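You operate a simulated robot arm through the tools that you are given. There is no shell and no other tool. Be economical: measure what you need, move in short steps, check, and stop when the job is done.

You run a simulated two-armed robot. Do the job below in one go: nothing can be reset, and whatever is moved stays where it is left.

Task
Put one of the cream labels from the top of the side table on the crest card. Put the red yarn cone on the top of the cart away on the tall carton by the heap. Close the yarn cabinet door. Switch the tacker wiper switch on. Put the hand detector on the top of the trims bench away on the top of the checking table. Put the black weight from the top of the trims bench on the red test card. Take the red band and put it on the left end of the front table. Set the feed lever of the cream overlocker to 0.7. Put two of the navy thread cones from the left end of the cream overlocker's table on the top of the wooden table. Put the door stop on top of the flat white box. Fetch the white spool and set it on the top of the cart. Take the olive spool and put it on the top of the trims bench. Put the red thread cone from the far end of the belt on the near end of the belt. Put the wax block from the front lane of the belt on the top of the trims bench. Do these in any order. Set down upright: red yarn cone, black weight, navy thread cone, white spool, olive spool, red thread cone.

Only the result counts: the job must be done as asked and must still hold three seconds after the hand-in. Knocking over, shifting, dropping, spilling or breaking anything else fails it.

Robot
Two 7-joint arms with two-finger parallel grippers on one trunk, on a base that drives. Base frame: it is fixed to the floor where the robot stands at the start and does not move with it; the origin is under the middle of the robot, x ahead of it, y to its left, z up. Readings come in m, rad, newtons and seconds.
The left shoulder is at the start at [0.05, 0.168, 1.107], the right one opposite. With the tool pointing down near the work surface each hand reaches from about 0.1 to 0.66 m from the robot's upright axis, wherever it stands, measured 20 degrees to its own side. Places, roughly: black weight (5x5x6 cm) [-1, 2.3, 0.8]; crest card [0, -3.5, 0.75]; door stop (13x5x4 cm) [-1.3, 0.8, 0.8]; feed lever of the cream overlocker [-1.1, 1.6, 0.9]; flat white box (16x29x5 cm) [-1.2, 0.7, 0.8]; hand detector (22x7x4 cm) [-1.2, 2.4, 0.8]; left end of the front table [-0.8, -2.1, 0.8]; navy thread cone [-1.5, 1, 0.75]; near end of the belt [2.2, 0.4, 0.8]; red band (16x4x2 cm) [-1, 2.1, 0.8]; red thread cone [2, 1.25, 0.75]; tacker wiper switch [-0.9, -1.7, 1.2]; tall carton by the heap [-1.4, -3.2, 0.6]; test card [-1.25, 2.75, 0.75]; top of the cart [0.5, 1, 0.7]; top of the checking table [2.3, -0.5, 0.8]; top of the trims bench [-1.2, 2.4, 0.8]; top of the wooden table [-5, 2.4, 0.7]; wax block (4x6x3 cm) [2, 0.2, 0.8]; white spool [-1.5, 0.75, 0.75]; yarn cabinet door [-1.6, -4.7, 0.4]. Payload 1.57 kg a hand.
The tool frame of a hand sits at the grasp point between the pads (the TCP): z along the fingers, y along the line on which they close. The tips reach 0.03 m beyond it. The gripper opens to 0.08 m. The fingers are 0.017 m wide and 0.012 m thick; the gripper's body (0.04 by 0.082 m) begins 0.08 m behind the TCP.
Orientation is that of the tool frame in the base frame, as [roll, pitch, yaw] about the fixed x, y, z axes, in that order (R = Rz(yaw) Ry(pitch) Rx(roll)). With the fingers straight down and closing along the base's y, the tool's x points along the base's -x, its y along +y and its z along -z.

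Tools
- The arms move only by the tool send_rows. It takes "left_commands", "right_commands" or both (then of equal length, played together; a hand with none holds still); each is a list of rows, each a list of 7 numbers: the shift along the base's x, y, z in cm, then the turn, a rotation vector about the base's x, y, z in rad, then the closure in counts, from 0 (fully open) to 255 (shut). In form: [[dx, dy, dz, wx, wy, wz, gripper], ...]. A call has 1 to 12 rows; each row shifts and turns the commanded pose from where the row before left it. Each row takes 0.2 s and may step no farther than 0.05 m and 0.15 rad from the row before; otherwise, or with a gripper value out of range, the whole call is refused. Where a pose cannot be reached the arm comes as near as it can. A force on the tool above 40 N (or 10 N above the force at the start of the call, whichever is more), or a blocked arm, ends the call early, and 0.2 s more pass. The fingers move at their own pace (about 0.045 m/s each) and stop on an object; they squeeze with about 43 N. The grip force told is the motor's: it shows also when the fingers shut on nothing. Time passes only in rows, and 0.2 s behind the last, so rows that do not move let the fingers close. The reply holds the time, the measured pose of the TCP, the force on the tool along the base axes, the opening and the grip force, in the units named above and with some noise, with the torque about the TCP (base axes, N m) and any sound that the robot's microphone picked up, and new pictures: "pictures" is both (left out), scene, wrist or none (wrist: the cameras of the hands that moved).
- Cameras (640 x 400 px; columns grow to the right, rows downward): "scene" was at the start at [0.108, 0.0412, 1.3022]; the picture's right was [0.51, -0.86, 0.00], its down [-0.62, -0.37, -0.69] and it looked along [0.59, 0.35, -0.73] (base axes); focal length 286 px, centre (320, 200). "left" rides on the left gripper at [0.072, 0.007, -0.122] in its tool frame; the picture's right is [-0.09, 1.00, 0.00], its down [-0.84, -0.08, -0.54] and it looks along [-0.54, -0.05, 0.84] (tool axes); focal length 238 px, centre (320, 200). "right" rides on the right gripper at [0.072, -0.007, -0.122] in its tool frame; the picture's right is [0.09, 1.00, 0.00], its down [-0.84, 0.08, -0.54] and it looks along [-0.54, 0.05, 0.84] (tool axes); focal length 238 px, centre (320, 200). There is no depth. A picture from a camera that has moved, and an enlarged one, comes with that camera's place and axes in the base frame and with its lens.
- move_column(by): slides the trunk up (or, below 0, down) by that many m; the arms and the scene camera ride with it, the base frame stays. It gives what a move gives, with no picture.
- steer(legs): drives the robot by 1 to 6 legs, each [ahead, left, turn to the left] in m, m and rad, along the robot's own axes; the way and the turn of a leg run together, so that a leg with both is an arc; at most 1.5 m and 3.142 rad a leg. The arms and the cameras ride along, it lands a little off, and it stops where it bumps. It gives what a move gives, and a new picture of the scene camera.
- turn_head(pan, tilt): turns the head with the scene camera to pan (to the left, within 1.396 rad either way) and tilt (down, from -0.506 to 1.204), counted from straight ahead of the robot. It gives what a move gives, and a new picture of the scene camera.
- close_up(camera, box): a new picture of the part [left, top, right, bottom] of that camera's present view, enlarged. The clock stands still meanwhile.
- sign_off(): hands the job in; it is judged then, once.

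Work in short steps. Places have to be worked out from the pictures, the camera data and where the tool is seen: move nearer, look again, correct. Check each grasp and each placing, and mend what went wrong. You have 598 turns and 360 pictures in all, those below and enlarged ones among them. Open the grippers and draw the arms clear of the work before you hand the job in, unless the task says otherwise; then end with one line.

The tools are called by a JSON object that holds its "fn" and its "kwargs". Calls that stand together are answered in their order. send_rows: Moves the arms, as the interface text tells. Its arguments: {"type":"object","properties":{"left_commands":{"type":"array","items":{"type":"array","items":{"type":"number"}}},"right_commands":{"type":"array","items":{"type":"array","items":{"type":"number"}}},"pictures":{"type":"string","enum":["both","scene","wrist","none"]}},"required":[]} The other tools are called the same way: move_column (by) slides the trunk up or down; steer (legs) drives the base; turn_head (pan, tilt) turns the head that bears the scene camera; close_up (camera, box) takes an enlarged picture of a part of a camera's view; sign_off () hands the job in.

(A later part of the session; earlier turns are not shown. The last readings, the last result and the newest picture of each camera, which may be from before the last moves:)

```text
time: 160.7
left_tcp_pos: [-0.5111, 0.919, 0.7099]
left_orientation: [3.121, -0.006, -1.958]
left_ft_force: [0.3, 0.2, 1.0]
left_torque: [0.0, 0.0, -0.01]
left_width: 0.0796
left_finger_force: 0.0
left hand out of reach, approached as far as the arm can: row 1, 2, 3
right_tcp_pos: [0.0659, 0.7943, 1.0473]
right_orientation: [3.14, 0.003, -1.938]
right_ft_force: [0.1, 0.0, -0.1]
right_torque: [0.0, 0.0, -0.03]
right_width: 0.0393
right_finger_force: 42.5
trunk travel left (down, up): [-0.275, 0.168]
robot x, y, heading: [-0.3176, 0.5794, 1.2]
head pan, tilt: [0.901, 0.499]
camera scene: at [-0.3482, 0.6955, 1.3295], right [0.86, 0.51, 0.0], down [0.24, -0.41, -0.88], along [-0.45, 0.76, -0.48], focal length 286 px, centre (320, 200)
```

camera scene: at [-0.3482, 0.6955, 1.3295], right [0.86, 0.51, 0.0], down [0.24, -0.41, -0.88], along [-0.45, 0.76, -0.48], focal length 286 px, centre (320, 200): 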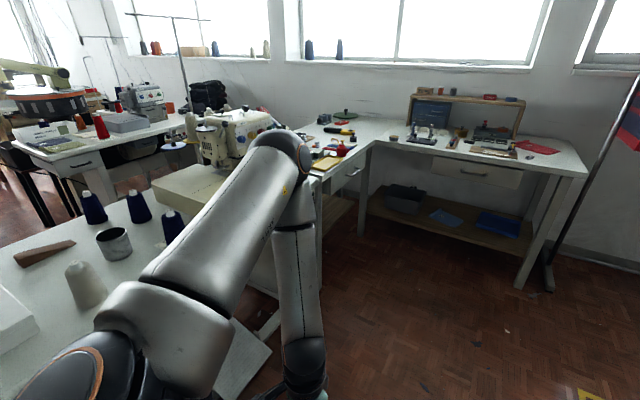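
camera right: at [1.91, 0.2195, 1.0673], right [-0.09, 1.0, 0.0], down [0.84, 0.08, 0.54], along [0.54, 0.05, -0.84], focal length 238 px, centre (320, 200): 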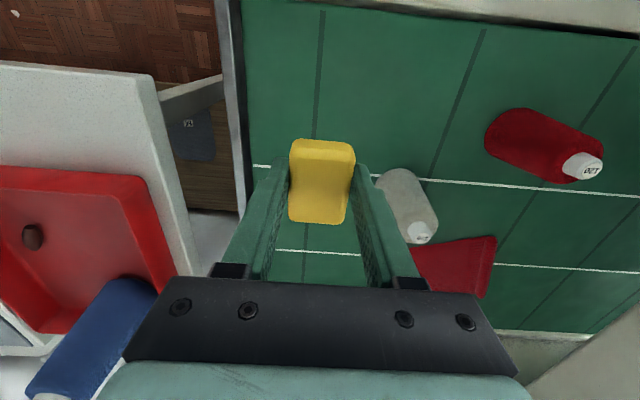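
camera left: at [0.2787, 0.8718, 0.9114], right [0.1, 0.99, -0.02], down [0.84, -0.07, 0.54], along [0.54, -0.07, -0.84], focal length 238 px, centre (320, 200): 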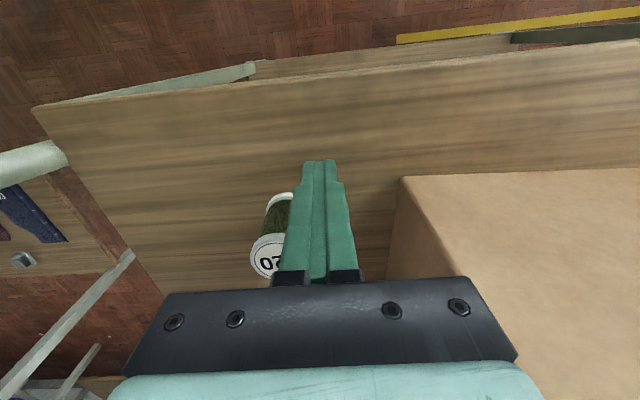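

Home posture also has elbows out, but the right one swings inward freely, so the left is at a local joint limit. I turn to open floor and try a low, fully straight sweep.

{"fn": "steer", "kwargs": {"legs": [[0, 0, -0.6]]}}

{"fn": "send_rows", "kwargs": {"left_commands": [[-1, 3.75, -0.75, 0, 0, 0, 0], [-1, 3.75, -0.75, 0, 0, 0, 0], [-1, 3.75, -0.75, 0, 0, 0, 0], [-1, 3.75, -0.75, 0, 0, 0, 0], [-1, 3.75, -0.75, 0, 0, 0, 0], [-1, 3.75, -0.75, 0, 0, 0, 0], [-1, 3.75, -0.75, 0, 0, 0, 0], [-1, 3.75, -0.75, 0, 0, 0, 0], [3.3, 2.3, 0, 0, 0, 0, 0], [3.3, 2.3, 0, 0, 0, 0, 0], [3.3, 2.3, 0, 0, 0, 0, 0], [3.3, 2.3, 0, 0, 0, 0, 0]], "pictures": "none"}}

{"fn": "send_rows", "kwargs": {"left_commands": [[3.5, -1, 0, 0, 0, 0, 0], [3.5, -1, 0, 0, 0, 0, 0], [3.5, -1, 0, 0, 0, 0, 0], [3.5, -1, 0, 0, 0, 0, 0], [3.5, -1, 0, 0, 0, 0, 0], [3, -2.5, 0, 0, 0, 0, 0], [3, -2.5, 0, 0, 0, 0, 0], [3, -2.5, 0, 0, 0, 0, 0], [3, -2.5, 0, 0, 0, 0, 0]], "pictures": "scene"}}

```text
time: 162.8
left_tcp_pos: [-0.2862, 0.9699, 0.7095]
left_orientation: [3.12, -0.006, -2.557]
left_ft_force: [0.1, 1.3, -0.7]
left_torque: [0.02, 0.0, 0.02]
left_width: 0.0799
left_finger_force: 0.1
right_tcp_pos: [0.1193, 0.5412, 1.0468]
right_orientation: [-3.141, 0.001, -2.54]
right_ft_force: [0.4, -0.9, -0.5]
right_torque: [0.0, 0.03, -0.01]
right_width: 0.0389
right_finger_force: 43.5
trunk travel left (down, up): [-0.275, 0.168]
robot x, y, heading: [-0.3198, 0.5801, 0.602]
head pan, tilt: [0.901, 0.499]
camera scene: at [-0.2771, 0.6933, 1.3295], right [1.0, -0.07, 0.0], down [-0.03, -0.48, -0.88], along [0.06, 0.88, -0.48], focal length 286 px, centre (320, 200)
```

scene: 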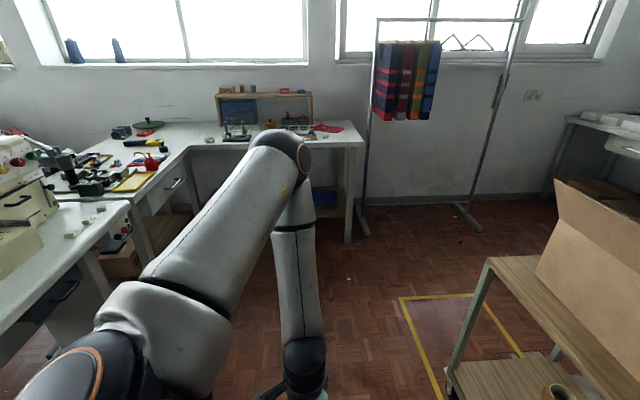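

```text
time: 165.4
left_tcp_pos: [-0.2715, 1.2814, 0.775]
left_orientation: [3.119, -0.005, -2.554]
left_ft_force: [-0.5, 0.5, 0.7]
left_torque: [0.02, 0.01, 0.01]
left_width: 0.08
left_finger_force: 0.1
left hand out of reach, approached as far as the arm can: row 5, 6, 7, 8, 9, 10, 11, 12
right_tcp_pos: [0.1209, 0.5418, 1.0461]
right_orientation: [-3.141, 0.001, -2.54]
right_ft_force: [0.3, -0.2, -0.7]
right_torque: [0.02, 0.0, 0.0]
right_width: 0.0388
right_finger_force: 42.4
trunk travel left (down, up): [-0.275, 0.168]
robot x, y, heading: [-0.3175, 0.5782, 0.6]
head pan, tilt: [0.901, 0.499]
```

```text
time: 167.4
left_tcp_pos: [-0.0514, 1.0942, 0.8448]
left_orientation: [3.121, -0.004, -2.556]
left_ft_force: [-0.8, -0.3, 0.2]
left_torque: [0.02, 0.01, -0.02]
left_width: 0.08
left_finger_force: 0.1
left hand out of reach, approached as far as the arm can: row 1, 2, 3, 4, 5, 6, 7, 8, 9
right_tcp_pos: [0.1204, 0.5426, 1.0471]
right_orientation: [-3.141, 0.001, -2.539]
right_ft_force: [-0.1, 0.1, -1.2]
right_torque: [0.0, -0.01, 0.0]
right_width: 0.0388
right_finger_force: 42.8
trunk travel left (down, up): [-0.275, 0.168]
robot x, y, heading: [-0.3179, 0.581, 0.604]
head pan, tilt: [0.901, 0.499]
camera scene: at [-0.2771, 0.6932, 1.3295], right [1.0, -0.07, 0.0], down [-0.03, -0.48, -0.88], along [0.06, 0.88, -0.48], focal length 286 px, centre (320, 200)
```

scene: 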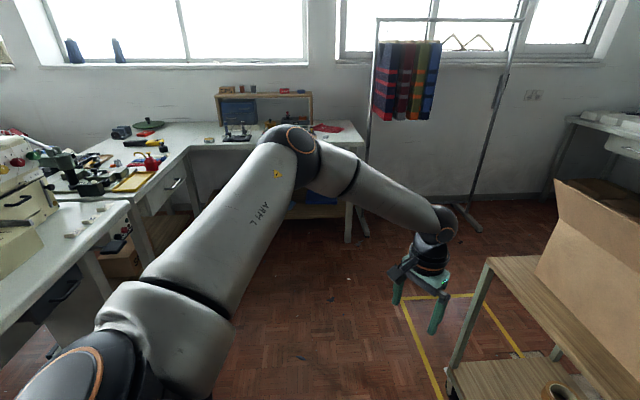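

The elbow is pinned at the same spot each time. I now bring the hand back beside the body so the shoulder joint backs away from its limit.

{"fn": "send_rows", "kwargs": {"left_commands": [[-4, -0.4, 1, 0, 0, 0, 0], [-4, -0.4, 1, 0, 0, 0, 0], [-4, -0.4, 1, 0, 0, 0, 0], [-4, -0.4, 1, 0, 0, 0, 0], [-4, -0.4, 1, 0, 0, 0, 0], [-4, -0.4, 1, 0, 0, 0, 0], [-4, -0.4, 1, 0, 0, 0, 0], [-4, -0.4, 1, 0, 0, 0, 0], [-4, -0.4, 0, 0, 0, 0, 0], [-4, -0.4, 0, 0, 0, 0, 0], [-4, -0.4, 0, 0, 0, 0, 0], [-4, -0.4, 0, 0, 0, 0, 0]], "pictures": "scene"}}

```text
time: 170.0
left_tcp_pos: [-0.5347, 1.0445, 0.9219]
left_orientation: [3.121, -0.015, -2.558]
left_ft_force: [0.7, 0.6, -0.3]
left_torque: [-0.03, 0.04, 0.01]
left_width: 0.0802
left_finger_force: 0.0
right_tcp_pos: [0.1206, 0.5414, 1.0469]
right_orientation: [3.141, 0.002, -2.537]
right_ft_force: [-0.1, 0.5, -0.6]
right_torque: [0.02, 0.01, 0.01]
right_width: 0.0386
right_finger_force: 42.6
trunk travel left (down, up): [-0.275, 0.168]
robot x, y, heading: [-0.313, 0.5787, 0.609]
head pan, tilt: [0.901, 0.499]
camera scene: at [-0.2784, 0.6936, 1.3294], right [1.0, -0.07, 0.0], down [-0.03, -0.48, -0.88], along [0.06, 0.88, -0.48], focal length 286 px, centre (320, 200)
```

scene: 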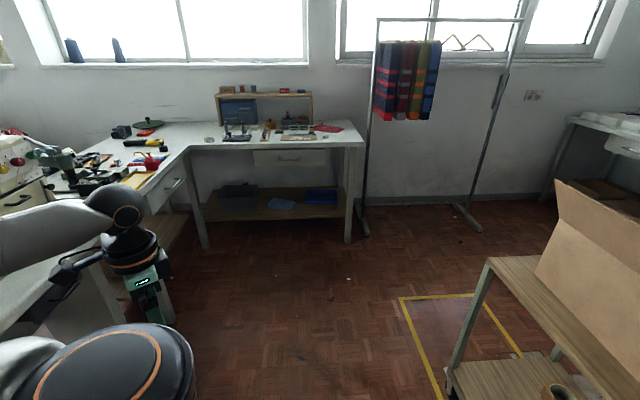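

The upper arm has swung back. Now I bring the hand inward close to the chest first, then forward.

{"fn": "send_rows", "kwargs": {"left_commands": [[3.5, -2.1, 0, 0, 0, 0, 0], [3.5, -2.1, 0, 0, 0, 0, 0], [3.5, -2.1, 0, 0, 0, 0, 0], [3.5, -2.1, 0, 0, 0, 0, 0], [3.5, -2.1, 0, 0, 0, 0, 0], [3.5, -2.1, 0, 0, 0, 0, 0], [3.5, -2.1, 0, 0, 0, 0, 0]], "pictures": "scene"}}

{"fn": "send_rows", "kwargs": {"left_commands": [[3.4, 1.6, 0, 0, 0, 0, 0], [3.4, 1.6, 0, 0, 0, 0, 0], [3.4, 1.6, 0, 0, 0, 0, 0], [3.4, 1.6, 0, 0, 0, 0, 0], [3.4, 1.6, 0, 0, 0, 0, 0], [3.4, 1.6, 0, 0, 0, 0, 0], [3.4, 1.6, 0, 0, 0, 0, 0], [3.4, 1.6, 0, 0, 0, 0, 0], [3.4, 1.6, 0, 0, 0, 0, 0]], "pictures": "scene"}}

```text
time: 171.6
left_tcp_pos: [-0.2831, 0.9759, 0.9353]
left_orientation: [3.119, -0.006, -2.556]
left_ft_force: [1.1, 0.9, 0.2]
left_torque: [-0.01, 0.04, 0.02]
left_width: 0.0797
left_finger_force: 0.1
left hand out of reach, approached as far as the arm can: row 2, 3, 4, 5, 6
right_tcp_pos: [0.1206, 0.543, 1.0467]
right_orientation: [3.141, 0.0, -2.537]
right_ft_force: [-0.3, 1.4, -0.8]
right_torque: [0.0, 0.04, 0.03]
right_width: 0.0387
right_finger_force: 43.3
trunk travel left (down, up): [-0.275, 0.168]
robot x, y, heading: [-0.3149, 0.5798, 0.604]
head pan, tilt: [0.901, 0.499]
camera scene: at [-0.2768, 0.6941, 1.3294], right [1.0, -0.07, 0.0], down [-0.03, -0.48, -0.88], along [0.06, 0.88, -0.48], focal length 286 px, centre (320, 200)
```

scene: 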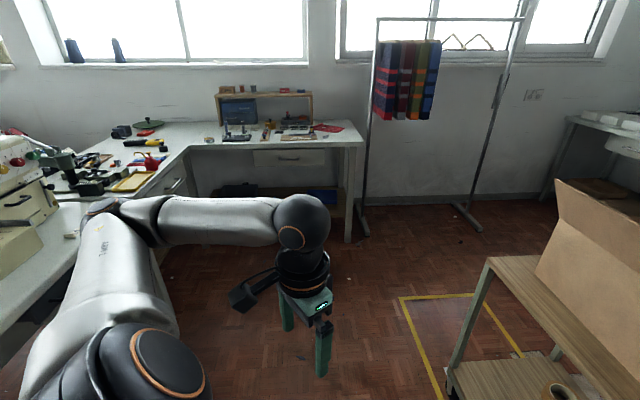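

```text
time: 173.6
left_tcp_pos: [0.024, 1.1178, 0.9347]
left_orientation: [3.12, -0.005, -2.558]
left_ft_force: [0.3, 0.1, -0.3]
left_torque: [-0.04, 0.02, 0.0]
left_width: 0.0802
left_finger_force: 0.1
right_tcp_pos: [0.119, 0.5429, 1.0467]
right_orientation: [3.141, 0.002, -2.54]
right_ft_force: [0.8, -0.5, -0.2]
right_torque: [0.01, 0.03, 0.0]
right_width: 0.0387
right_finger_force: 42.5
trunk travel left (down, up): [-0.275, 0.168]
robot x, y, heading: [-0.3135, 0.579, 0.602]
head pan, tilt: [0.901, 0.499]
camera scene: at [-0.2767, 0.6931, 1.3295], right [1.0, -0.07, 0.0], down [-0.03, -0.48, -0.88], along [0.06, 0.88, -0.48], focal length 286 px, centre (320, 200)
```

scene: 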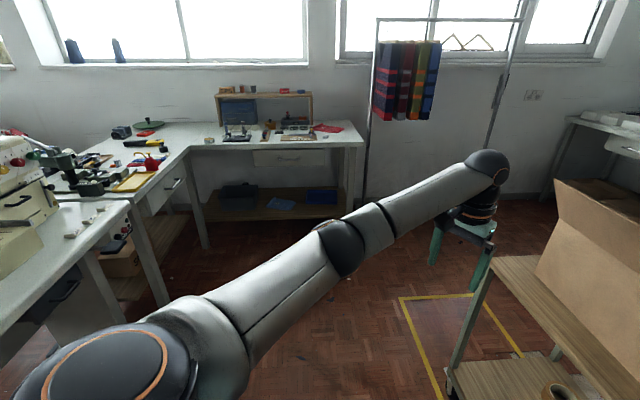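

The elbow now swings freely: reach restored. I pull the hand in a bit, face the cart again and drive up.

{"fn": "send_rows", "kwargs": {"left_commands": [[-3.3, -2, 1.5, 0, 0, 0, 0], [-3.3, -2, 1.5, 0, 0, 0, 0], [-3.3, -2, 1.5, 0, 0, 0, 0], [-3.3, -2.2, 1.5, 0, 0, 0, 0], [-3.3, -2.2, 1.5, 0, 0, 0, 0], [-3.3, -2.2, 1.5, 0, 0, 0, 0]], "pictures": "none"}}

{"fn": "turn_head", "kwargs": {"pan": 0.1, "tilt": 0.8}}

{"fn": "steer", "kwargs": {"legs": [[0, 0, -0.6], [0.2, 0.02, 0]]}}

```text
time: 175.0
left_tcp_pos: [-0.1774, 0.9918, 1.0241]
left_orientation: [3.12, -0.005, -2.555]
left_ft_force: [-0.3, -0.7, -0.5]
left_torque: [-0.01, -0.02, 0.01]
left_width: 0.0797
left_finger_force: 0.1
right_tcp_pos: [0.1197, 0.5416, 1.0462]
right_orientation: [-3.141, 0.002, -2.539]
right_ft_force: [0.5, -0.7, 0.7]
right_torque: [0.02, 0.0, 0.0]
right_width: 0.0389
right_finger_force: 42.6
trunk travel left (down, up): [-0.275, 0.168]
robot x, y, heading: [-0.3125, 0.5787, 0.597]
head pan, tilt: [0.901, 0.499]
```

```text
time: 176.1
left_tcp_pos: [-0.1752, 0.9914, 1.0252]
left_orientation: [3.121, -0.006, -2.558]
left_ft_force: [1.1, -0.4, -0.4]
left_torque: [-0.04, 0.02, 0.0]
left_width: 0.0801
left_finger_force: 0.2
right_tcp_pos: [0.1201, 0.5412, 1.0476]
right_orientation: [-3.141, 0.002, -2.539]
right_ft_force: [0.1, -0.6, -0.7]
right_torque: [0.01, -0.04, -0.02]
right_width: 0.0386
right_finger_force: 43.2
trunk travel left (down, up): [-0.275, 0.168]
robot x, y, heading: [-0.3186, 0.5769, 0.607]
head pan, tilt: [0.099, 0.799]
camera scene: at [-0.2217, 0.6548, 1.3035], right [0.65, -0.76, 0.0], down [-0.55, -0.46, -0.7], along [0.53, 0.45, -0.72], focal length 286 px, centre (320, 200)
```

scene: 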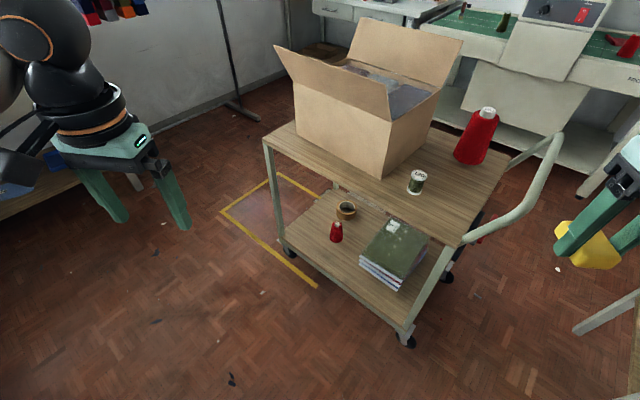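

```text
time: 179.3
left_tcp_pos: [0.2282, 0.8658, 1.0259]
left_orientation: [3.121, -0.005, 3.134]
left_ft_force: [-0.3, -0.1, 0.7]
left_torque: [0.01, 0.04, 0.03]
left_width: 0.0799
left_finger_force: 0.0
right_tcp_pos: [0.2231, 0.3279, 1.0476]
right_orientation: [3.141, 0.002, -3.131]
right_ft_force: [0.5, -0.3, 0.0]
right_torque: [0.08, -0.03, 0.02]
right_width: 0.0388
right_finger_force: 42.7
trunk travel left (down, up): [-0.275, 0.168]
robot x, y, heading: [-0.1158, 0.6017, 0.011]
head pan, tilt: [0.099, 0.799]
camera scene: at [0.003, 0.6113, 1.3034], right [0.11, -0.99, 0.0], down [-0.71, -0.08, -0.7], along [0.69, 0.08, -0.72], focal length 286 px, centre (320, 200)
```

scene: 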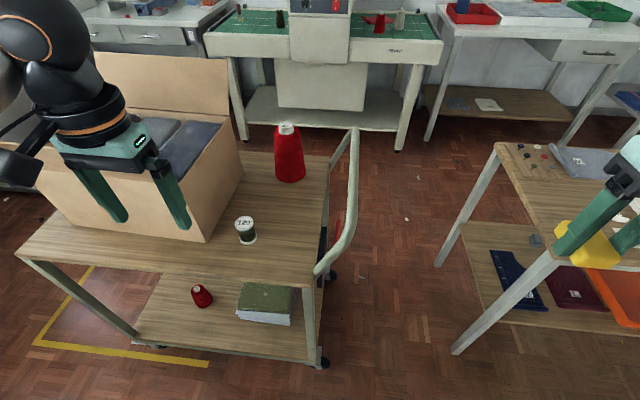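

Left arm is ready. I move y first, then forward over the spool at (0.409, 0.829).

{"fn": "send_rows", "kwargs": {"left_commands": [[0, -3.7, 0, 0, 0, 0, 0], [3.5, 0, -1, 0, 0, 0, 0], [3.5, 0, -2, 0, 0, 0, 0], [3.5, 0, -2, 0, 0, 0, 0], [3.5, 0, -2, 0, 0, 0, 0], [3.5, 0, -2, 0, 0, 0, 0], [0.5, 0, -2, 0, 0, 0, 0], [0, 0, 0, 0, 0, 0, 0]], "pictures": "wrist"}}

```text
time: 181.1
left_tcp_pos: [0.4092, 0.8291, 0.9155]
left_orientation: [3.122, -0.004, 3.135]
left_ft_force: [-0.7, 0.6, -0.2]
left_torque: [0.0, -0.02, -0.01]
left_width: 0.0803
left_finger_force: 0.0
right_tcp_pos: [0.2227, 0.3276, 1.0471]
right_orientation: [-3.141, 0.001, -3.131]
right_ft_force: [0.4, 0.7, 0.1]
right_torque: [-0.01, 0.02, -0.03]
right_width: 0.0386
right_finger_force: 43.2
trunk travel left (down, up): [-0.275, 0.168]
robot x, y, heading: [-0.1174, 0.6027, 0.013]
head pan, tilt: [0.099, 0.799]
camera left: at [0.3379, 0.8343, 1.0369], right [0.1, 0.99, 0.02], down [0.84, -0.09, 0.54], along [0.54, -0.04, -0.84], focal length 238 px, centre (320, 200)
```

left: 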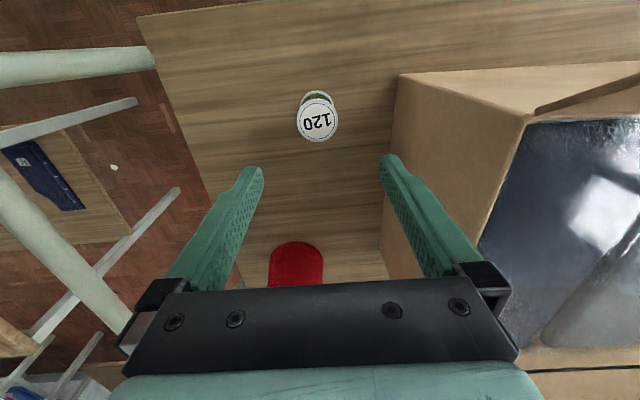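

Aligned. I descend, close and lift.

{"fn": "send_rows", "kwargs": {"left_commands": [[0, 0, -4, 0, 0, 0, 0], [0, 0, -4, 0, 0, 0, 0], [0, 0, -4, 0, 0, 0, 0], [0, 0, -4, 0, 0, 0, 0], [0, 0, -1, 0, 0, 0, 0], [0, 0, 0, 0, 0, 0, 255], [0, 0, 0, 0, 0, 0, 255], [0, 0, 0, 0, 0, 0, 255], [0, 0, 0, 0, 0, 0, 255]], "pictures": "wrist"}}

```text
time: 182.1
left_tcp_pos: [0.4082, 0.8274, 0.7711]
left_orientation: [3.132, -0.007, 3.125]
left_ft_force: [-11.5, 0.5, 12.0]
left_torque: [-0.55, 0.28, -0.55]
left_width: 0.0794
left_finger_force: 0.1
right_tcp_pos: [0.2232, 0.3276, 1.0466]
right_orientation: [-3.141, 0.002, -3.129]
right_ft_force: [0.2, 0.6, -0.9]
right_torque: [-0.01, 0.04, -0.02]
right_width: 0.0388
right_finger_force: 42.9
trunk travel left (down, up): [-0.275, 0.168]
robot x, y, heading: [-0.116, 0.602, 0.009]
head pan, tilt: [0.099, 0.799]
stopped in row 5 (left hand): the force on the tool passed its limit (the readings are from after the stop); the commanded pose is now the measured one
camera left: at [0.3378, 0.8347, 0.8921], right [0.11, 0.99, 0.01], down [0.84, -0.1, 0.54], along [0.53, -0.05, -0.84], focal length 238 px, centre (320, 200)
```

left: 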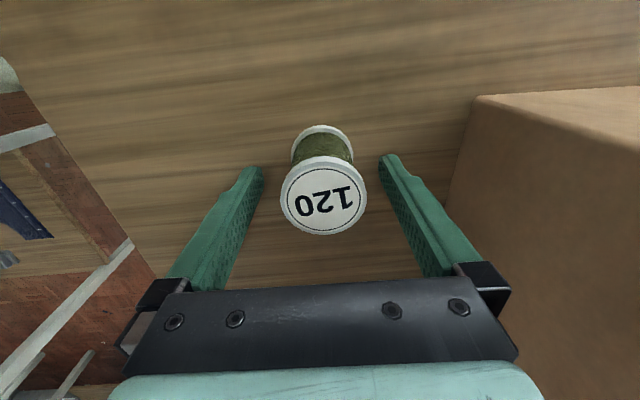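

The fingertips touched the cart top (it's at about z 0.737). I raise 6 mm, close on the spool and lift.

{"fn": "send_rows", "kwargs": {"left_commands": [[0, 0, 0.6, 0, 0, 0, 0], [0, 0, 0, 0, 0, 0, 255], [0, 0, 0, 0, 0, 0, 255], [0, 0, 0, 0, 0, 0, 255], [0, 0, 0, 0, 0, 0, 255], [0, 0, 4, 0, 0, 0, 255], [0, 0, 4, 0, 0, 0, 255], [0, 0, 4, 0, 0, 0, 255], [-3, 0, 3, 0, 0, 0, 255], [-3, 0, 3, 0, 0, 0, 255], [-3, 0, 3, 0, 0, 0, 255]], "pictures": "both"}}

```text
time: 184.5
left_tcp_pos: [0.3189, 0.8287, 0.9862]
left_orientation: [3.129, -0.006, 3.131]
left_ft_force: [-0.8, 0.2, 0.1]
left_torque: [-0.02, -0.06, 0.01]
left_width: 0.0379
left_finger_force: 43.0
right_tcp_pos: [0.2236, 0.3273, 1.0462]
right_orientation: [-3.141, 0.004, -3.129]
right_ft_force: [0.7, 0.2, 0.3]
right_torque: [0.03, 0.01, 0.01]
right_width: 0.0387
right_finger_force: 43.1
trunk travel left (down, up): [-0.275, 0.168]
robot x, y, heading: [-0.1157, 0.602, 0.012]
head pan, tilt: [0.099, 0.799]
camera scene: at [0.0022, 0.6114, 1.3035], right [0.11, -0.99, 0.0], down [-0.71, -0.08, -0.7], along [0.69, 0.08, -0.72], focal length 286 px, centre (320, 200)
camera left: at [0.2477, 0.8351, 1.107], right [0.1, 0.99, 0.01], down [0.84, -0.09, 0.54], along [0.54, -0.05, -0.84], focal length 238 px, centre (320, 200)
```

scene: 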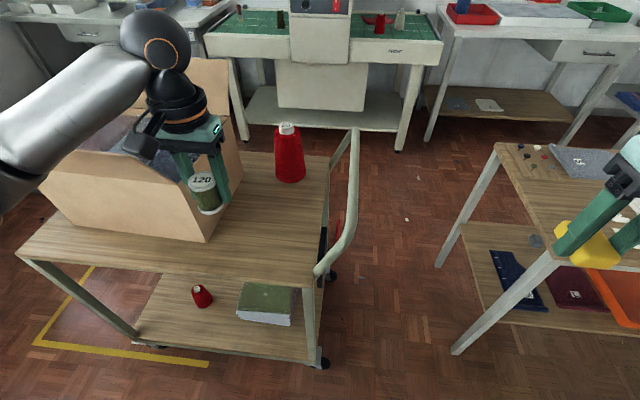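
left: 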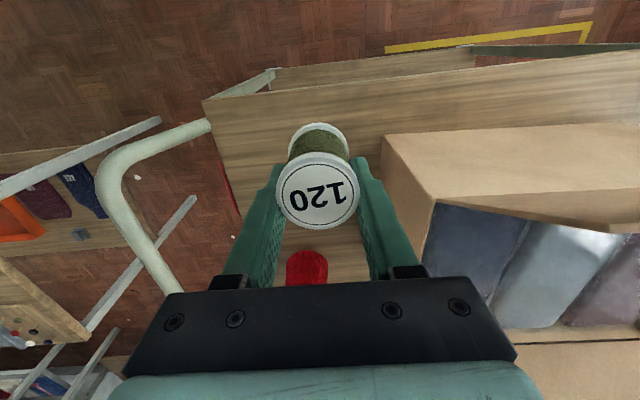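

Olive spool secured, and the carton is unmoved. Now I drive to the trims bench: back off, face +y, go to y≈1.85, and turn to face −x.

{"fn": "steer", "kwargs": {"legs": [[-0.1, 0, 0], [0, 0, 1.56], [1.25, 0, 0], [0, 0, 1.57]]}}

{"fn": "turn_head", "kwargs": {"pan": -0.2, "tilt": 0.65}}

```text
time: 199.3
left_tcp_pos: [-0.6589, 1.6312, 0.9852]
left_orientation: [3.132, -0.004, -0.008]
left_ft_force: [-0.3, -0.4, -0.4]
left_torque: [-0.01, 0.0, -0.02]
left_width: 0.0379
left_finger_force: 42.3
right_tcp_pos: [-0.5631, 2.1318, 1.0467]
right_orientation: [3.14, 0.002, 0.012]
right_ft_force: [-0.2, -0.6, 0.6]
right_torque: [-0.05, 0.03, 0.02]
right_width: 0.0387
right_finger_force: 43.3
trunk travel left (down, up): [-0.275, 0.168]
robot x, y, heading: [-0.22, 1.8578, -3.126]
head pan, tilt: [0.099, 0.799]
camera scene: at [-0.3427, 1.8486, 1.3035], right [-0.11, 0.99, 0.0], down [0.71, 0.08, -0.7], along [-0.69, -0.08, -0.72], focal length 286 px, centre (320, 200)
```

scene: 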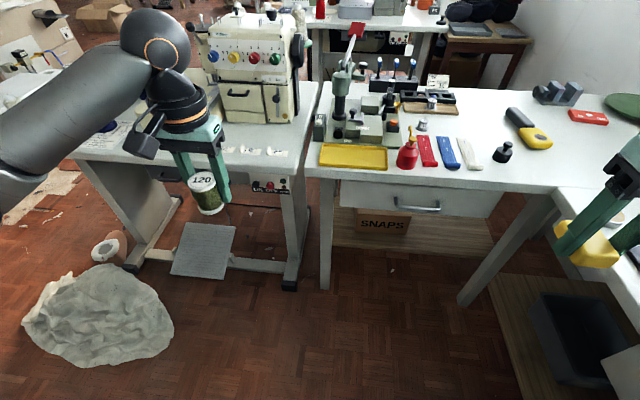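

```text
time: 200.1
left_tcp_pos: [-0.6583, 1.6307, 0.9846]
left_orientation: [3.13, -0.004, -0.011]
left_ft_force: [-0.5, 0.9, -0.3]
left_torque: [0.0, 0.02, 0.04]
left_width: 0.0377
left_finger_force: 42.9
right_tcp_pos: [-0.5628, 2.1327, 1.0472]
right_orientation: [3.141, 0.002, 0.012]
right_ft_force: [0.8, -0.4, 0.1]
right_torque: [0.01, 0.0, 0.0]
right_width: 0.0388
right_finger_force: 43.4
trunk travel left (down, up): [-0.275, 0.168]
robot x, y, heading: [-0.2198, 1.8564, -3.125]
head pan, tilt: [-0.201, 0.649]
camera scene: at [-0.3478, 1.8738, 1.3161], right [0.19, 0.98, 0.0], down [0.59, -0.11, -0.8], along [-0.78, 0.15, -0.6], focal length 286 px, centre (320, 200)
```

scene: 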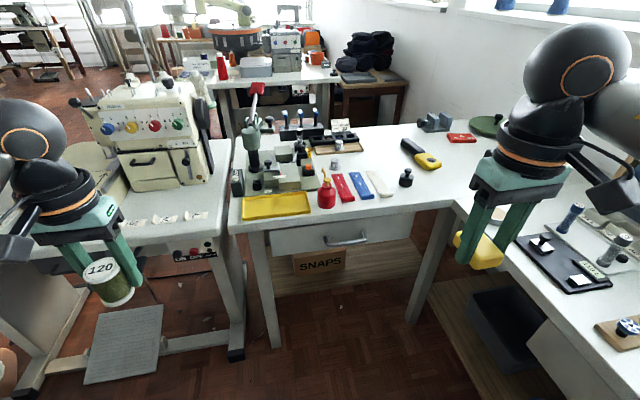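

The trims bench is in view. I zoom in to identify the band, weight, detector and test card.

{"fn": "close_up", "kwargs": {"camera": "scene", "box": [220, 80, 540, 240]}}

```text
2.00 times, centred on (380, 160) of scene
camera zoom: at [-0.3478, 1.8738, 1.3161], right [0.19, 0.98, 0.0], down [0.59, -0.11, -0.8], along [-0.78, 0.15, -0.6], focal length 571 px, centre (200, 280)
```

zoom: 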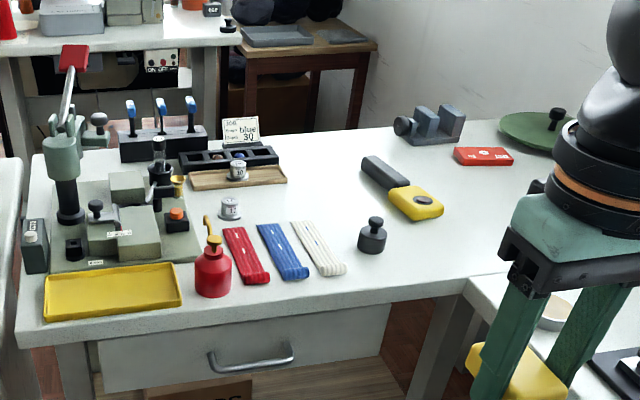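

Weight ≈(-1.12, 2.33), band ≈(-1.14, 2.10), detector ≈(-1.27, 2.47). I zoom in further on the red thing at the back to confirm it is the test card.

{"fn": "close_up", "kwargs": {"camera": "scene", "box": [380, 90, 540, 190]}}

```text
4.00 times, centred on (460, 140) of scene
camera zoom: at [-0.3478, 1.8738, 1.3161], right [0.19, 0.98, 0.0], down [0.59, -0.11, -0.8], along [-0.78, 0.15, -0.6], focal length 1142 px, centre (-240, 440)
```

zoom: 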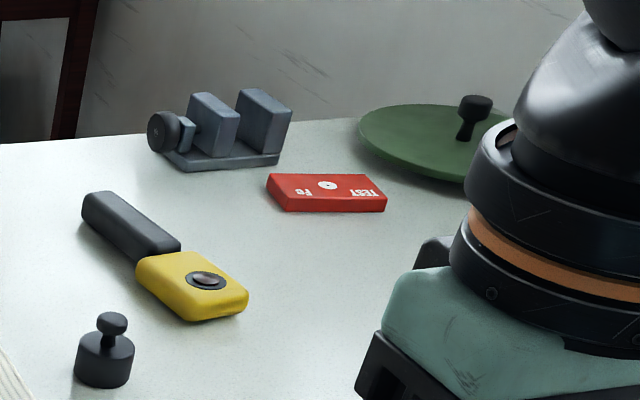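

The "TEST Fe" red block is the card, near (-1.38, 2.71), best reached from behind the bench. First I place the wax: pull the left hand in and drive to about (-0.6, 1.97).

{"fn": "send_rows", "kwargs": {"left_commands": [[4, 0, 2, 0, 0, 0, 255], [4, 0, 2, 0, 0, 0, 255], [4, 0, 1, 0, 0, 0, 255]], "pictures": "none"}}

{"fn": "steer", "kwargs": {"legs": [[0.36, -0.11, -0.45]]}}

```text
time: 200.9
left_tcp_pos: [-0.5374, 1.6315, 1.0362]
left_orientation: [3.128, -0.003, -0.01]
left_ft_force: [1.0, -0.1, -0.2]
left_torque: [0.01, -0.01, -0.01]
left_width: 0.0378
left_finger_force: 42.8
right_tcp_pos: [-0.5624, 2.1308, 1.0476]
right_orientation: [-3.141, 0.002, 0.011]
right_ft_force: [0.3, -0.1, -0.1]
right_torque: [0.0, 0.01, -0.01]
right_width: 0.0389
right_finger_force: 43.7
trunk travel left (down, up): [-0.275, 0.168]
robot x, y, heading: [-0.2239, 1.8601, -3.127]
head pan, tilt: [-0.201, 0.649]
```

```text
time: 203.3
left_tcp_pos: [-0.9356, 1.9717, 1.0359]
left_orientation: [3.13, -0.004, -0.46]
left_ft_force: [-0.5, 0.7, 0.0]
left_torque: [0.0, -0.02, -0.02]
left_width: 0.0375
left_finger_force: 43.2
right_tcp_pos: [-0.7405, 2.4336, 1.0475]
right_orientation: [-3.141, -0.001, -0.436]
right_ft_force: [-0.7, -0.5, -1.0]
right_torque: [0.0, 0.01, 0.02]
right_width: 0.0392
right_finger_force: 43.2
trunk travel left (down, up): [-0.275, 0.168]
robot x, y, heading: [-0.5514, 2.0423, 2.704]
head pan, tilt: [-0.201, 0.649]
camera scene: at [-0.658, 2.1081, 1.316], right [0.59, 0.8, 0.0], down [0.49, -0.36, -0.8], along [-0.64, 0.47, -0.6], focal length 286 px, centre (320, 200)
```

scene: 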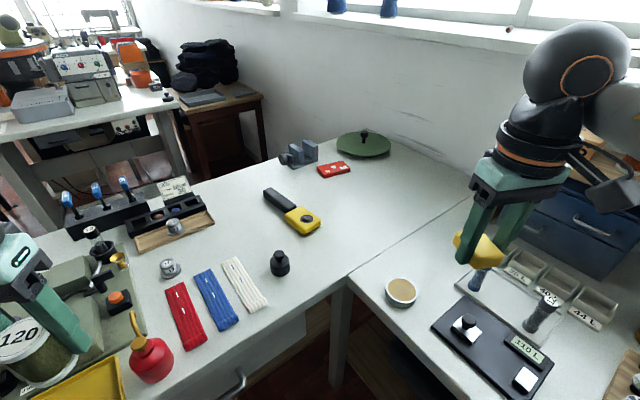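

Clear view: trims bench spans x −1.6…−0.96, free around (-1.05, 2.5). I bring the wax over to (-1.03, 2.46) and lower.

{"fn": "send_rows", "kwargs": {"right_commands": [[-4.1, 0.4, 0, 0, 0, 0, 255], [-4.1, 0.4, 0, 0, 0, 0, 255], [-4.1, 0.4, -1, 0, 0, 0, 255], [-4.1, 0.4, -2, 0, 0, 0, 255], [-4.1, 0.4, -2, 0, 0, 0, 255], [-4.1, 0.4, -2, 0, 0, 0, 255], [-4.1, 0.4, -2, 0, 0, 0, 255], [0, 0, -4, 0, 0, 0, 255], [0, 0, -4, 0, 0, 0, 255], [0, 0, -4, 0, 0, 0, 255], [0, 0, 0, 0, 0, 0, 255]], "pictures": "wrist"}}

```text
time: 205.7
left_tcp_pos: [-0.9349, 1.9725, 1.0361]
left_orientation: [3.133, -0.003, -0.46]
left_ft_force: [-0.9, -0.3, 0.3]
left_torque: [0.0, -0.01, 0.01]
left_width: 0.0376
left_finger_force: 42.8
right_tcp_pos: [-1.0267, 2.461, 0.8352]
right_orientation: [-3.141, 0.001, -0.437]
right_ft_force: [-0.4, -0.5, -0.6]
right_torque: [0.0, 0.0, 0.02]
right_width: 0.039
right_finger_force: 43.4
trunk travel left (down, up): [-0.275, 0.168]
robot x, y, heading: [-0.5544, 2.0377, 2.702]
head pan, tilt: [-0.201, 0.649]
camera right: at [-0.9586, 2.4372, 0.958], right [-0.34, -0.94, 0.0], down [-0.79, 0.28, 0.54], along [-0.51, 0.18, -0.84], focal length 238 px, centre (320, 200)
```

right: 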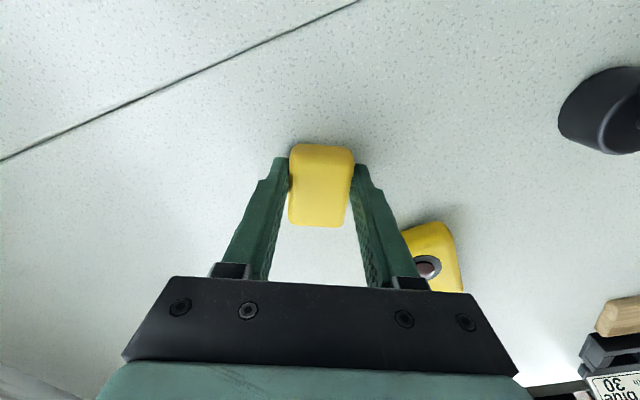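

The space is clear; I lower the wax gently, release and rise.

{"fn": "send_rows", "kwargs": {"right_commands": [[0, 0, -3, 0, 0, 0, 255], [0, 0, -1, 0, 0, 0, 255], [0, 0, -0.6, 0, 0, 0, 255], [0, 0, 0, 0, 0, 0, 255]], "pictures": "none"}}

```text
time: 206.1
left_tcp_pos: [-0.9344, 1.972, 1.0352]
left_orientation: [3.13, -0.003, -0.462]
left_ft_force: [-0.6, 0.9, -0.5]
left_torque: [-0.02, -0.02, -0.01]
left_width: 0.0375
left_finger_force: 43.1
right_tcp_pos: [-1.0272, 2.461, 0.8302]
right_orientation: [3.14, 0.008, -0.437]
right_ft_force: [7.6, -4.8, 18.4]
right_torque: [0.21, -0.59, -0.27]
right_width: 0.0389
right_finger_force: 43.2
trunk travel left (down, up): [-0.275, 0.168]
robot x, y, heading: [-0.5541, 2.0383, 2.702]
head pan, tilt: [-0.201, 0.649]
stopped in row 1 (right hand): the force on the tool passed its limit (the readings are from after the stop); the commanded pose is now the measured one
```

Contact at z 0.83, so the bench top is at about z 0.79. I release here and rise.

{"fn": "send_rows", "kwargs": {"right_commands": [[0, 0, 0.1, 0, 0, 0, 255], [0, 0, 0, 0, 0, 0, 0], [0, 0, 0, 0, 0, 0, 0], [0, 0, 0, 0, 0, 0, 0], [0, 0, 4, 0, 0, 0, 0], [0, 0, 4, 0, 0, 0, 0], [0, 0, 4, 0, 0, 0, 0], [0, 0, 4, 0, 0, 0, 0]], "pictures": "wrist"}}

```text
time: 207.8
left_tcp_pos: [-0.9342, 1.9715, 1.034]
left_orientation: [3.132, -0.004, -0.461]
left_ft_force: [0.3, 0.0, -0.9]
left_torque: [-0.01, 0.0, 0.03]
left_width: 0.037
left_finger_force: 42.8
right_tcp_pos: [-1.0281, 2.4615, 0.9877]
right_orientation: [3.14, 0.005, -0.437]
right_ft_force: [0.4, -0.7, -0.2]
right_torque: [-0.02, 0.03, -0.02]
right_width: 0.0799
right_finger_force: 0.0
trunk travel left (down, up): [-0.275, 0.168]
robot x, y, heading: [-0.5535, 2.0392, 2.703]
head pan, tilt: [-0.201, 0.649]
camera right: at [-0.9597, 2.4375, 1.1091], right [-0.34, -0.94, 0.0], down [-0.79, 0.28, 0.55], along [-0.51, 0.18, -0.84], focal length 238 px, centre (320, 200)
```

right: 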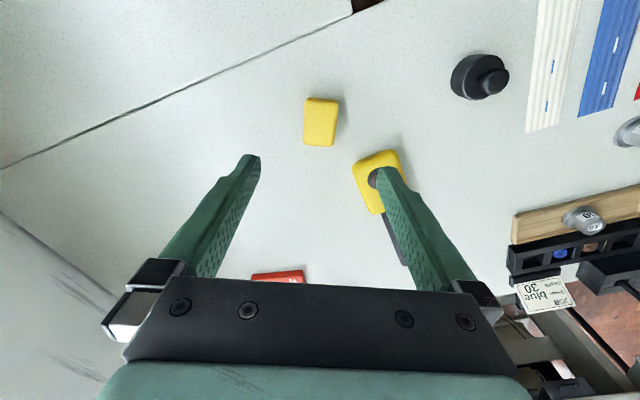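

Wax is down at (-1.036, 2.464). The weight is at (-1.044, 2.287); the now-free right hand goes over it, freeing a spot for the spool.

{"fn": "send_rows", "kwargs": {"right_commands": [[-0.4, -4.4, 0, 0, 0, 0, 0], [-0.4, -4.4, 0, 0, 0, 0, 0], [-0.4, -4.4, 0, 0, 0, 0, 0], [-0.4, -4.3, 0, 0, 0, 0, 0], [0, 0, -3, 0, 0, 0, 0], [0, 0, 0, 0, 0, 0, 0]], "pictures": "wrist"}}

```text
time: 209.2
left_tcp_pos: [-0.935, 1.9723, 1.0356]
left_orientation: [3.132, -0.005, -0.461]
left_ft_force: [0.8, -0.2, 0.1]
left_torque: [0.03, 0.02, 0.0]
left_width: 0.0372
left_finger_force: 42.3
right_tcp_pos: [-1.0436, 2.2871, 0.9562]
right_orientation: [3.139, 0.006, -0.436]
right_ft_force: [0.5, 0.7, -0.1]
right_torque: [-0.01, -0.01, 0.02]
right_width: 0.0801
right_finger_force: 0.1
trunk travel left (down, up): [-0.275, 0.168]
robot x, y, heading: [-0.5524, 2.0373, 2.703]
head pan, tilt: [-0.201, 0.649]
camera right: at [-0.9764, 2.2621, 1.0784], right [-0.34, -0.94, 0.0], down [-0.79, 0.28, 0.55], along [-0.52, 0.18, -0.84], focal length 238 px, centre (320, 200)
```

right: 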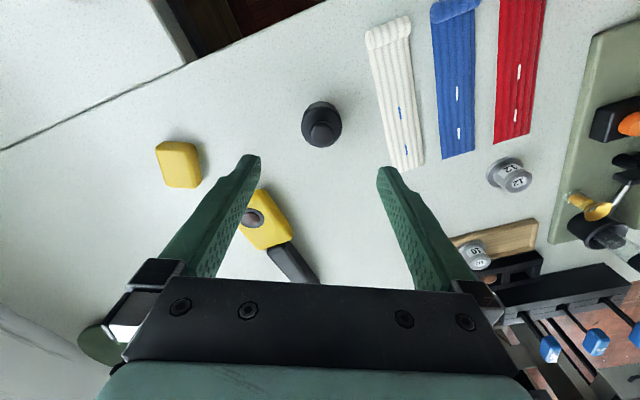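

Centered. I descend to z≈0.826 and close on the weight's body.

{"fn": "send_rows", "kwargs": {"right_commands": [[-0.4, 0, -4, 0, 0, 0, 0], [0, 0, -4, 0, 0, 0, 0], [0, 0, -4, 0, 0, 0, 0], [0, 0, -1, 0, 0, 0, 0], [0, 0, 0, 0, 0, 0, 255], [0, 0, 0, 0, 0, 0, 255], [0, 0, 0, 0, 0, 0, 255], [0, 0, 4, 0, 0, 0, 255], [0, 0, 4, 0, 0, 0, 255], [0, 0, 4, 0, 0, 0, 255], [3, 0, 4, 0, 0, 0, 255], [4, 0, 2, 0, 0, 0, 255]], "pictures": "wrist"}}

```text
time: 211.8
left_tcp_pos: [-0.9349, 1.9722, 1.0357]
left_orientation: [3.129, -0.003, -0.459]
left_ft_force: [-0.3, 0.1, -0.2]
left_torque: [0.0, 0.01, 0.01]
left_width: 0.0368
left_finger_force: 42.6
right_tcp_pos: [-0.9766, 2.2889, 1.0075]
right_orientation: [3.141, 0.005, -0.436]
right_ft_force: [1.3, 0.2, -3.4]
right_torque: [0.0, -0.01, -0.02]
right_width: 0.0433
right_finger_force: 43.4
trunk travel left (down, up): [-0.275, 0.168]
robot x, y, heading: [-0.554, 2.0401, 2.707]
head pan, tilt: [-0.201, 0.649]
camera right: at [-0.9092, 2.2645, 1.129], right [-0.34, -0.94, 0.0], down [-0.79, 0.28, 0.55], along [-0.51, 0.18, -0.84], focal length 238 px, centre (320, 200)
```

right: 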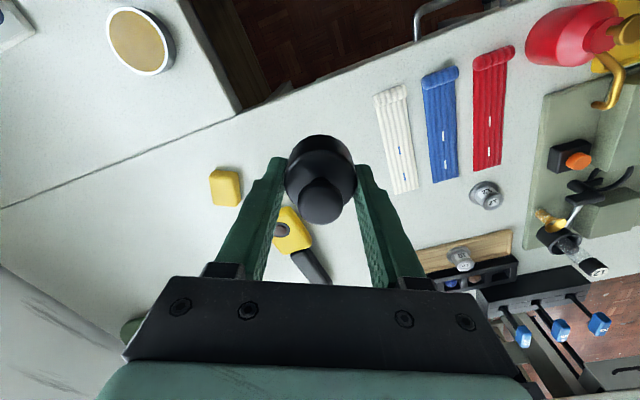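

Weight held. I move the right hand outward, turn 0.36 rad right so the left hand faces the vacated spot.

{"fn": "send_rows", "kwargs": {"right_commands": [[3.3, 2.4, 0.8, 0, 0, 0, 255], [3.3, 2.4, 0.8, 0, 0, 0, 255], [3.3, 2.4, 0.8, 0, 0, 0, 255], [3.3, 2.4, 0.8, 0, 0, 0, 255], [3.3, 2.4, 0.8, 0, 0, 0, 255], [3.3, 2.4, 0, 0, 0, 0, 255], [3.3, 2.4, 0, 0, 0, 0, 255]], "pictures": "none"}}

{"fn": "steer", "kwargs": {"legs": [[0, 0, -0.36]]}}

```text
time: 213.4
left_tcp_pos: [-0.934, 1.9723, 1.0364]
left_orientation: [3.129, -0.004, -0.46]
left_ft_force: [-0.3, 0.4, -0.1]
left_torque: [-0.03, -0.01, -0.01]
left_width: 0.0371
left_finger_force: 43.1
right_tcp_pos: [-0.7473, 2.4564, 1.0487]
right_orientation: [3.139, 0.006, -0.437]
right_ft_force: [0.4, 0.5, -2.2]
right_torque: [-0.01, 0.0, 0.0]
right_width: 0.0433
right_finger_force: 43.1
trunk travel left (down, up): [-0.275, 0.168]
robot x, y, heading: [-0.5521, 2.0411, 2.709]
head pan, tilt: [-0.201, 0.649]
```

```text
time: 215.0
left_tcp_pos: [-0.9335, 2.1123, 1.0352]
left_orientation: [3.129, -0.003, -0.822]
left_ft_force: [0.2, -0.1, 0.2]
left_torque: [0.03, 0.02, -0.03]
left_width: 0.0365
left_finger_force: 42.9
right_tcp_pos: [-0.5888, 2.5004, 1.0465]
right_orientation: [3.141, 0.006, -0.796]
right_ft_force: [-0.4, 0.2, -3.1]
right_torque: [0.02, 0.02, -0.02]
right_width: 0.0434
right_finger_force: 43.1
trunk travel left (down, up): [-0.275, 0.168]
robot x, y, heading: [-0.5538, 2.0395, 2.345]
head pan, tilt: [-0.201, 0.649]
camera scene: at [-0.6266, 2.1412, 1.3161], right [0.84, 0.54, 0.0], down [0.33, -0.51, -0.8], along [-0.43, 0.67, -0.6], focal length 286 px, centre (320, 200)
```

scene: 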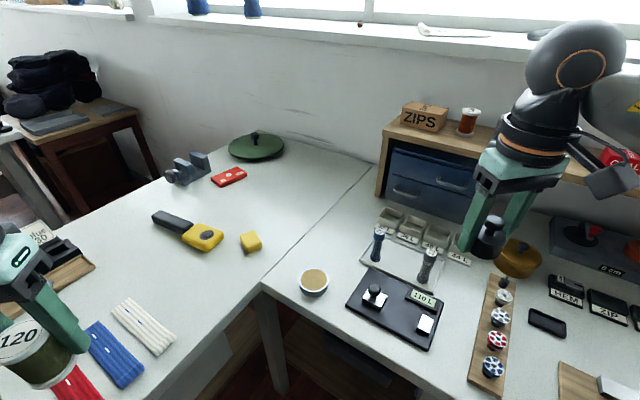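

The spot is free. I bring the spool over (-1.045, 2.30) and lower it near the surface.

{"fn": "send_rows", "kwargs": {"left_commands": [[-2.24, 3.76, 0, 0, 0, 0, 255], [-2.24, 3.76, 0, 0, 0, 0, 255], [-2.24, 3.76, 0, 0, 0, 0, 255], [-2.24, 3.76, 0, 0, 0, 0, 255], [-2.24, 3.76, 0, 0, 0, 0, 255], [0, 0, -4, 0, 0, 0, 255], [0, 0, -4, 0, 0, 0, 255], [0, 0, -4, 0, 0, 0, 255], [0, 0, -4, 0, 0, 0, 255], [0, 0, -2.5, 0, 0, 0, 255], [0, 0, 0, 0, 0, 0, 255]], "pictures": "wrist"}}

```text
time: 217.4
left_tcp_pos: [-1.0458, 2.2996, 0.8497]
left_orientation: [3.13, -0.004, -0.818]
left_ft_force: [-0.7, 0.2, -0.2]
left_torque: [0.0, 0.01, 0.03]
left_width: 0.0365
left_finger_force: 43.2
right_tcp_pos: [-0.5879, 2.4993, 1.0473]
right_orientation: [3.14, 0.006, -0.796]
right_ft_force: [-0.5, 0.3, -4.2]
right_torque: [0.04, -0.03, -0.01]
right_width: 0.0431
right_finger_force: 43.3
trunk travel left (down, up): [-0.275, 0.168]
robot x, y, heading: [-0.5515, 2.0406, 2.346]
head pan, tilt: [-0.201, 0.649]
camera left: at [-1.0005, 2.2447, 0.9716], right [-0.79, -0.61, 0.01], down [-0.51, 0.67, 0.54], along [-0.34, 0.42, -0.84], focal length 238 px, centre (320, 200)
```

left: 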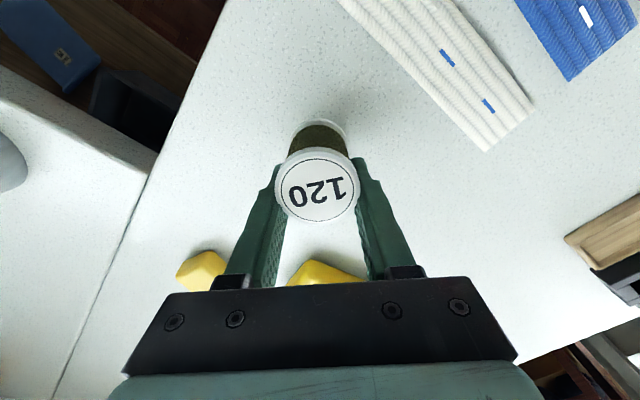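

Clear all around. I lower gently to contact.

{"fn": "send_rows", "kwargs": {"left_commands": [[0, 0, -0.8, 0, 0, 0, 255], [0, 0, -0.5, 0, 0, 0, 255], [0, 0, -0.4, 0, 0, 0, 255], [0, 0, -0.3, 0, 0, 0, 255], [0, 0, 0, 0, 0, 0, 255]], "pictures": "none"}}

```text
time: 218.6
left_tcp_pos: [-1.0444, 2.3, 0.8334]
left_orientation: [3.132, 0.001, -0.821]
left_ft_force: [-0.6, -2.2, 19.6]
left_torque: [-0.16, -0.47, -0.04]
left_width: 0.0366
left_finger_force: 43.0
right_tcp_pos: [-0.5876, 2.4975, 1.0478]
right_orientation: [3.139, 0.006, -0.795]
right_ft_force: [0.5, 0.7, -3.7]
right_torque: [-0.03, 0.0, -0.03]
right_width: 0.0433
right_finger_force: 42.7
trunk travel left (down, up): [-0.275, 0.168]
robot x, y, heading: [-0.55, 2.0394, 2.346]
head pan, tilt: [-0.201, 0.649]
```

In contact. I ease up 3 mm, release and rise.

{"fn": "send_rows", "kwargs": {"left_commands": [[0, 0, 0.3, 0, 0, 0, 255], [0, 0, 0, 0, 0, 0, 0], [0, 0, 0, 0, 0, 0, 0], [0, 0, 0, 0, 0, 0, 0], [0, 0, 4, 0, 0, 0, 0], [0, 0, 4, 0, 0, 0, 0], [0, 0, 4, 0, 0, 0, 0], [2.2, -2, 3, 0, 0, 0, 0], [2.2, -2, 2, 0, 0, 0, 0]], "pictures": "wrist"}}

```text
time: 220.6
left_tcp_pos: [-1.0003, 2.2597, 1.0044]
left_orientation: [3.128, -0.005, -0.82]
left_ft_force: [-0.6, -1.0, -0.2]
left_torque: [-0.02, -0.03, 0.0]
left_width: 0.0798
left_finger_force: 0.1
right_tcp_pos: [-0.5889, 2.4997, 1.0479]
right_orientation: [3.139, 0.008, -0.797]
right_ft_force: [-0.2, 1.0, -3.2]
right_torque: [0.0, 0.01, 0.0]
right_width: 0.0432
right_finger_force: 43.0
trunk travel left (down, up): [-0.275, 0.168]
robot x, y, heading: [-0.5503, 2.0399, 2.345]
head pan, tilt: [-0.201, 0.649]
camera left: at [-0.9556, 2.2048, 1.1259], right [-0.79, -0.61, 0.01], down [-0.51, 0.67, 0.54], along [-0.34, 0.42, -0.84], focal length 238 px, centre (320, 200)
```

left: 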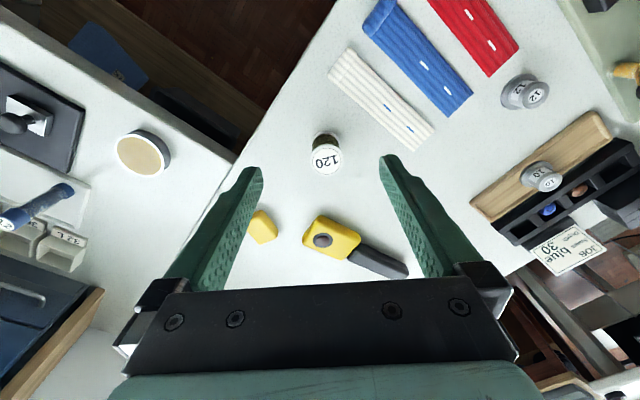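

Spool stands upright. Now the red band for the left hand, center ≈(-1.067, 2.082), close beside the blue one; I turn left 0.36 rad and square the hand to it to look.

{"fn": "steer", "kwargs": {"legs": [[0, 0, 0.36]]}}

{"fn": "send_rows", "kwargs": {"left_commands": [[0, 0, -1, 0, 0, 0.15, 0], [0, 0, -1, 0, 0, 0.15, 0], [0, 0, -1, 0, 0, 0.15, 0], [0, 0, 0, 0, 0, 0, 0]], "pictures": "wrist"}}

```text
time: 222.1
left_tcp_pos: [-1.0493, 2.0879, 1.0042]
left_orientation: [3.13, -0.003, -0.461]
left_ft_force: [0.6, -0.5, 0.2]
left_torque: [0.02, 0.01, 0.01]
left_width: 0.0799
left_finger_force: 0.1
right_tcp_pos: [-0.7481, 2.4567, 1.0474]
right_orientation: [3.141, 0.006, -0.436]
right_ft_force: [0.1, 0.3, -3.4]
right_torque: [0.0, 0.02, 0.03]
right_width: 0.0432
right_finger_force: 43.6
trunk travel left (down, up): [-0.275, 0.168]
robot x, y, heading: [-0.5489, 2.0373, 2.702]
head pan, tilt: [-0.201, 0.649]
camera scene: at [-0.6578, 2.1081, 1.3161], right [0.6, 0.8, 0.0], down [0.49, -0.36, -0.8], along [-0.64, 0.47, -0.6], focal length 286 px, centre (320, 200)
```

scene: 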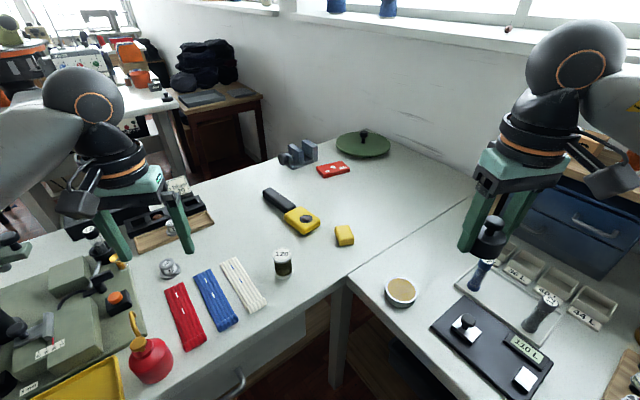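

```text
time: 223.1
left_tcp_pos: [-1.0501, 2.0874, 0.9753]
left_orientation: [3.131, -0.004, -0.009]
left_ft_force: [-0.4, -0.2, -0.1]
left_torque: [0.02, 0.01, 0.02]
left_width: 0.0801
left_finger_force: 0.1
right_tcp_pos: [-0.7482, 2.4566, 1.0469]
right_orientation: [3.139, 0.005, -0.438]
right_ft_force: [0.2, 0.2, -3.3]
right_torque: [0.0, 0.0, 0.0]
right_width: 0.0432
right_finger_force: 43.2
trunk travel left (down, up): [-0.275, 0.168]
robot x, y, heading: [-0.5498, 2.0417, 2.703]
head pan, tilt: [-0.201, 0.649]
camera left: at [-0.9784, 2.0828, 1.0957], right [-0.1, -0.99, 0.01], down [-0.84, 0.09, 0.54], along [-0.54, 0.05, -0.84], focal length 238 px, centre (320, 200)
```

left: 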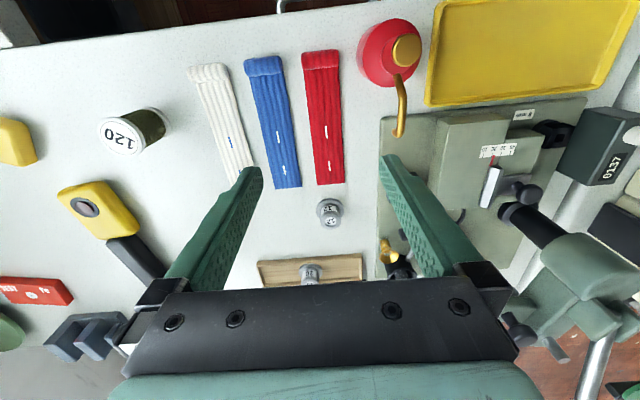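

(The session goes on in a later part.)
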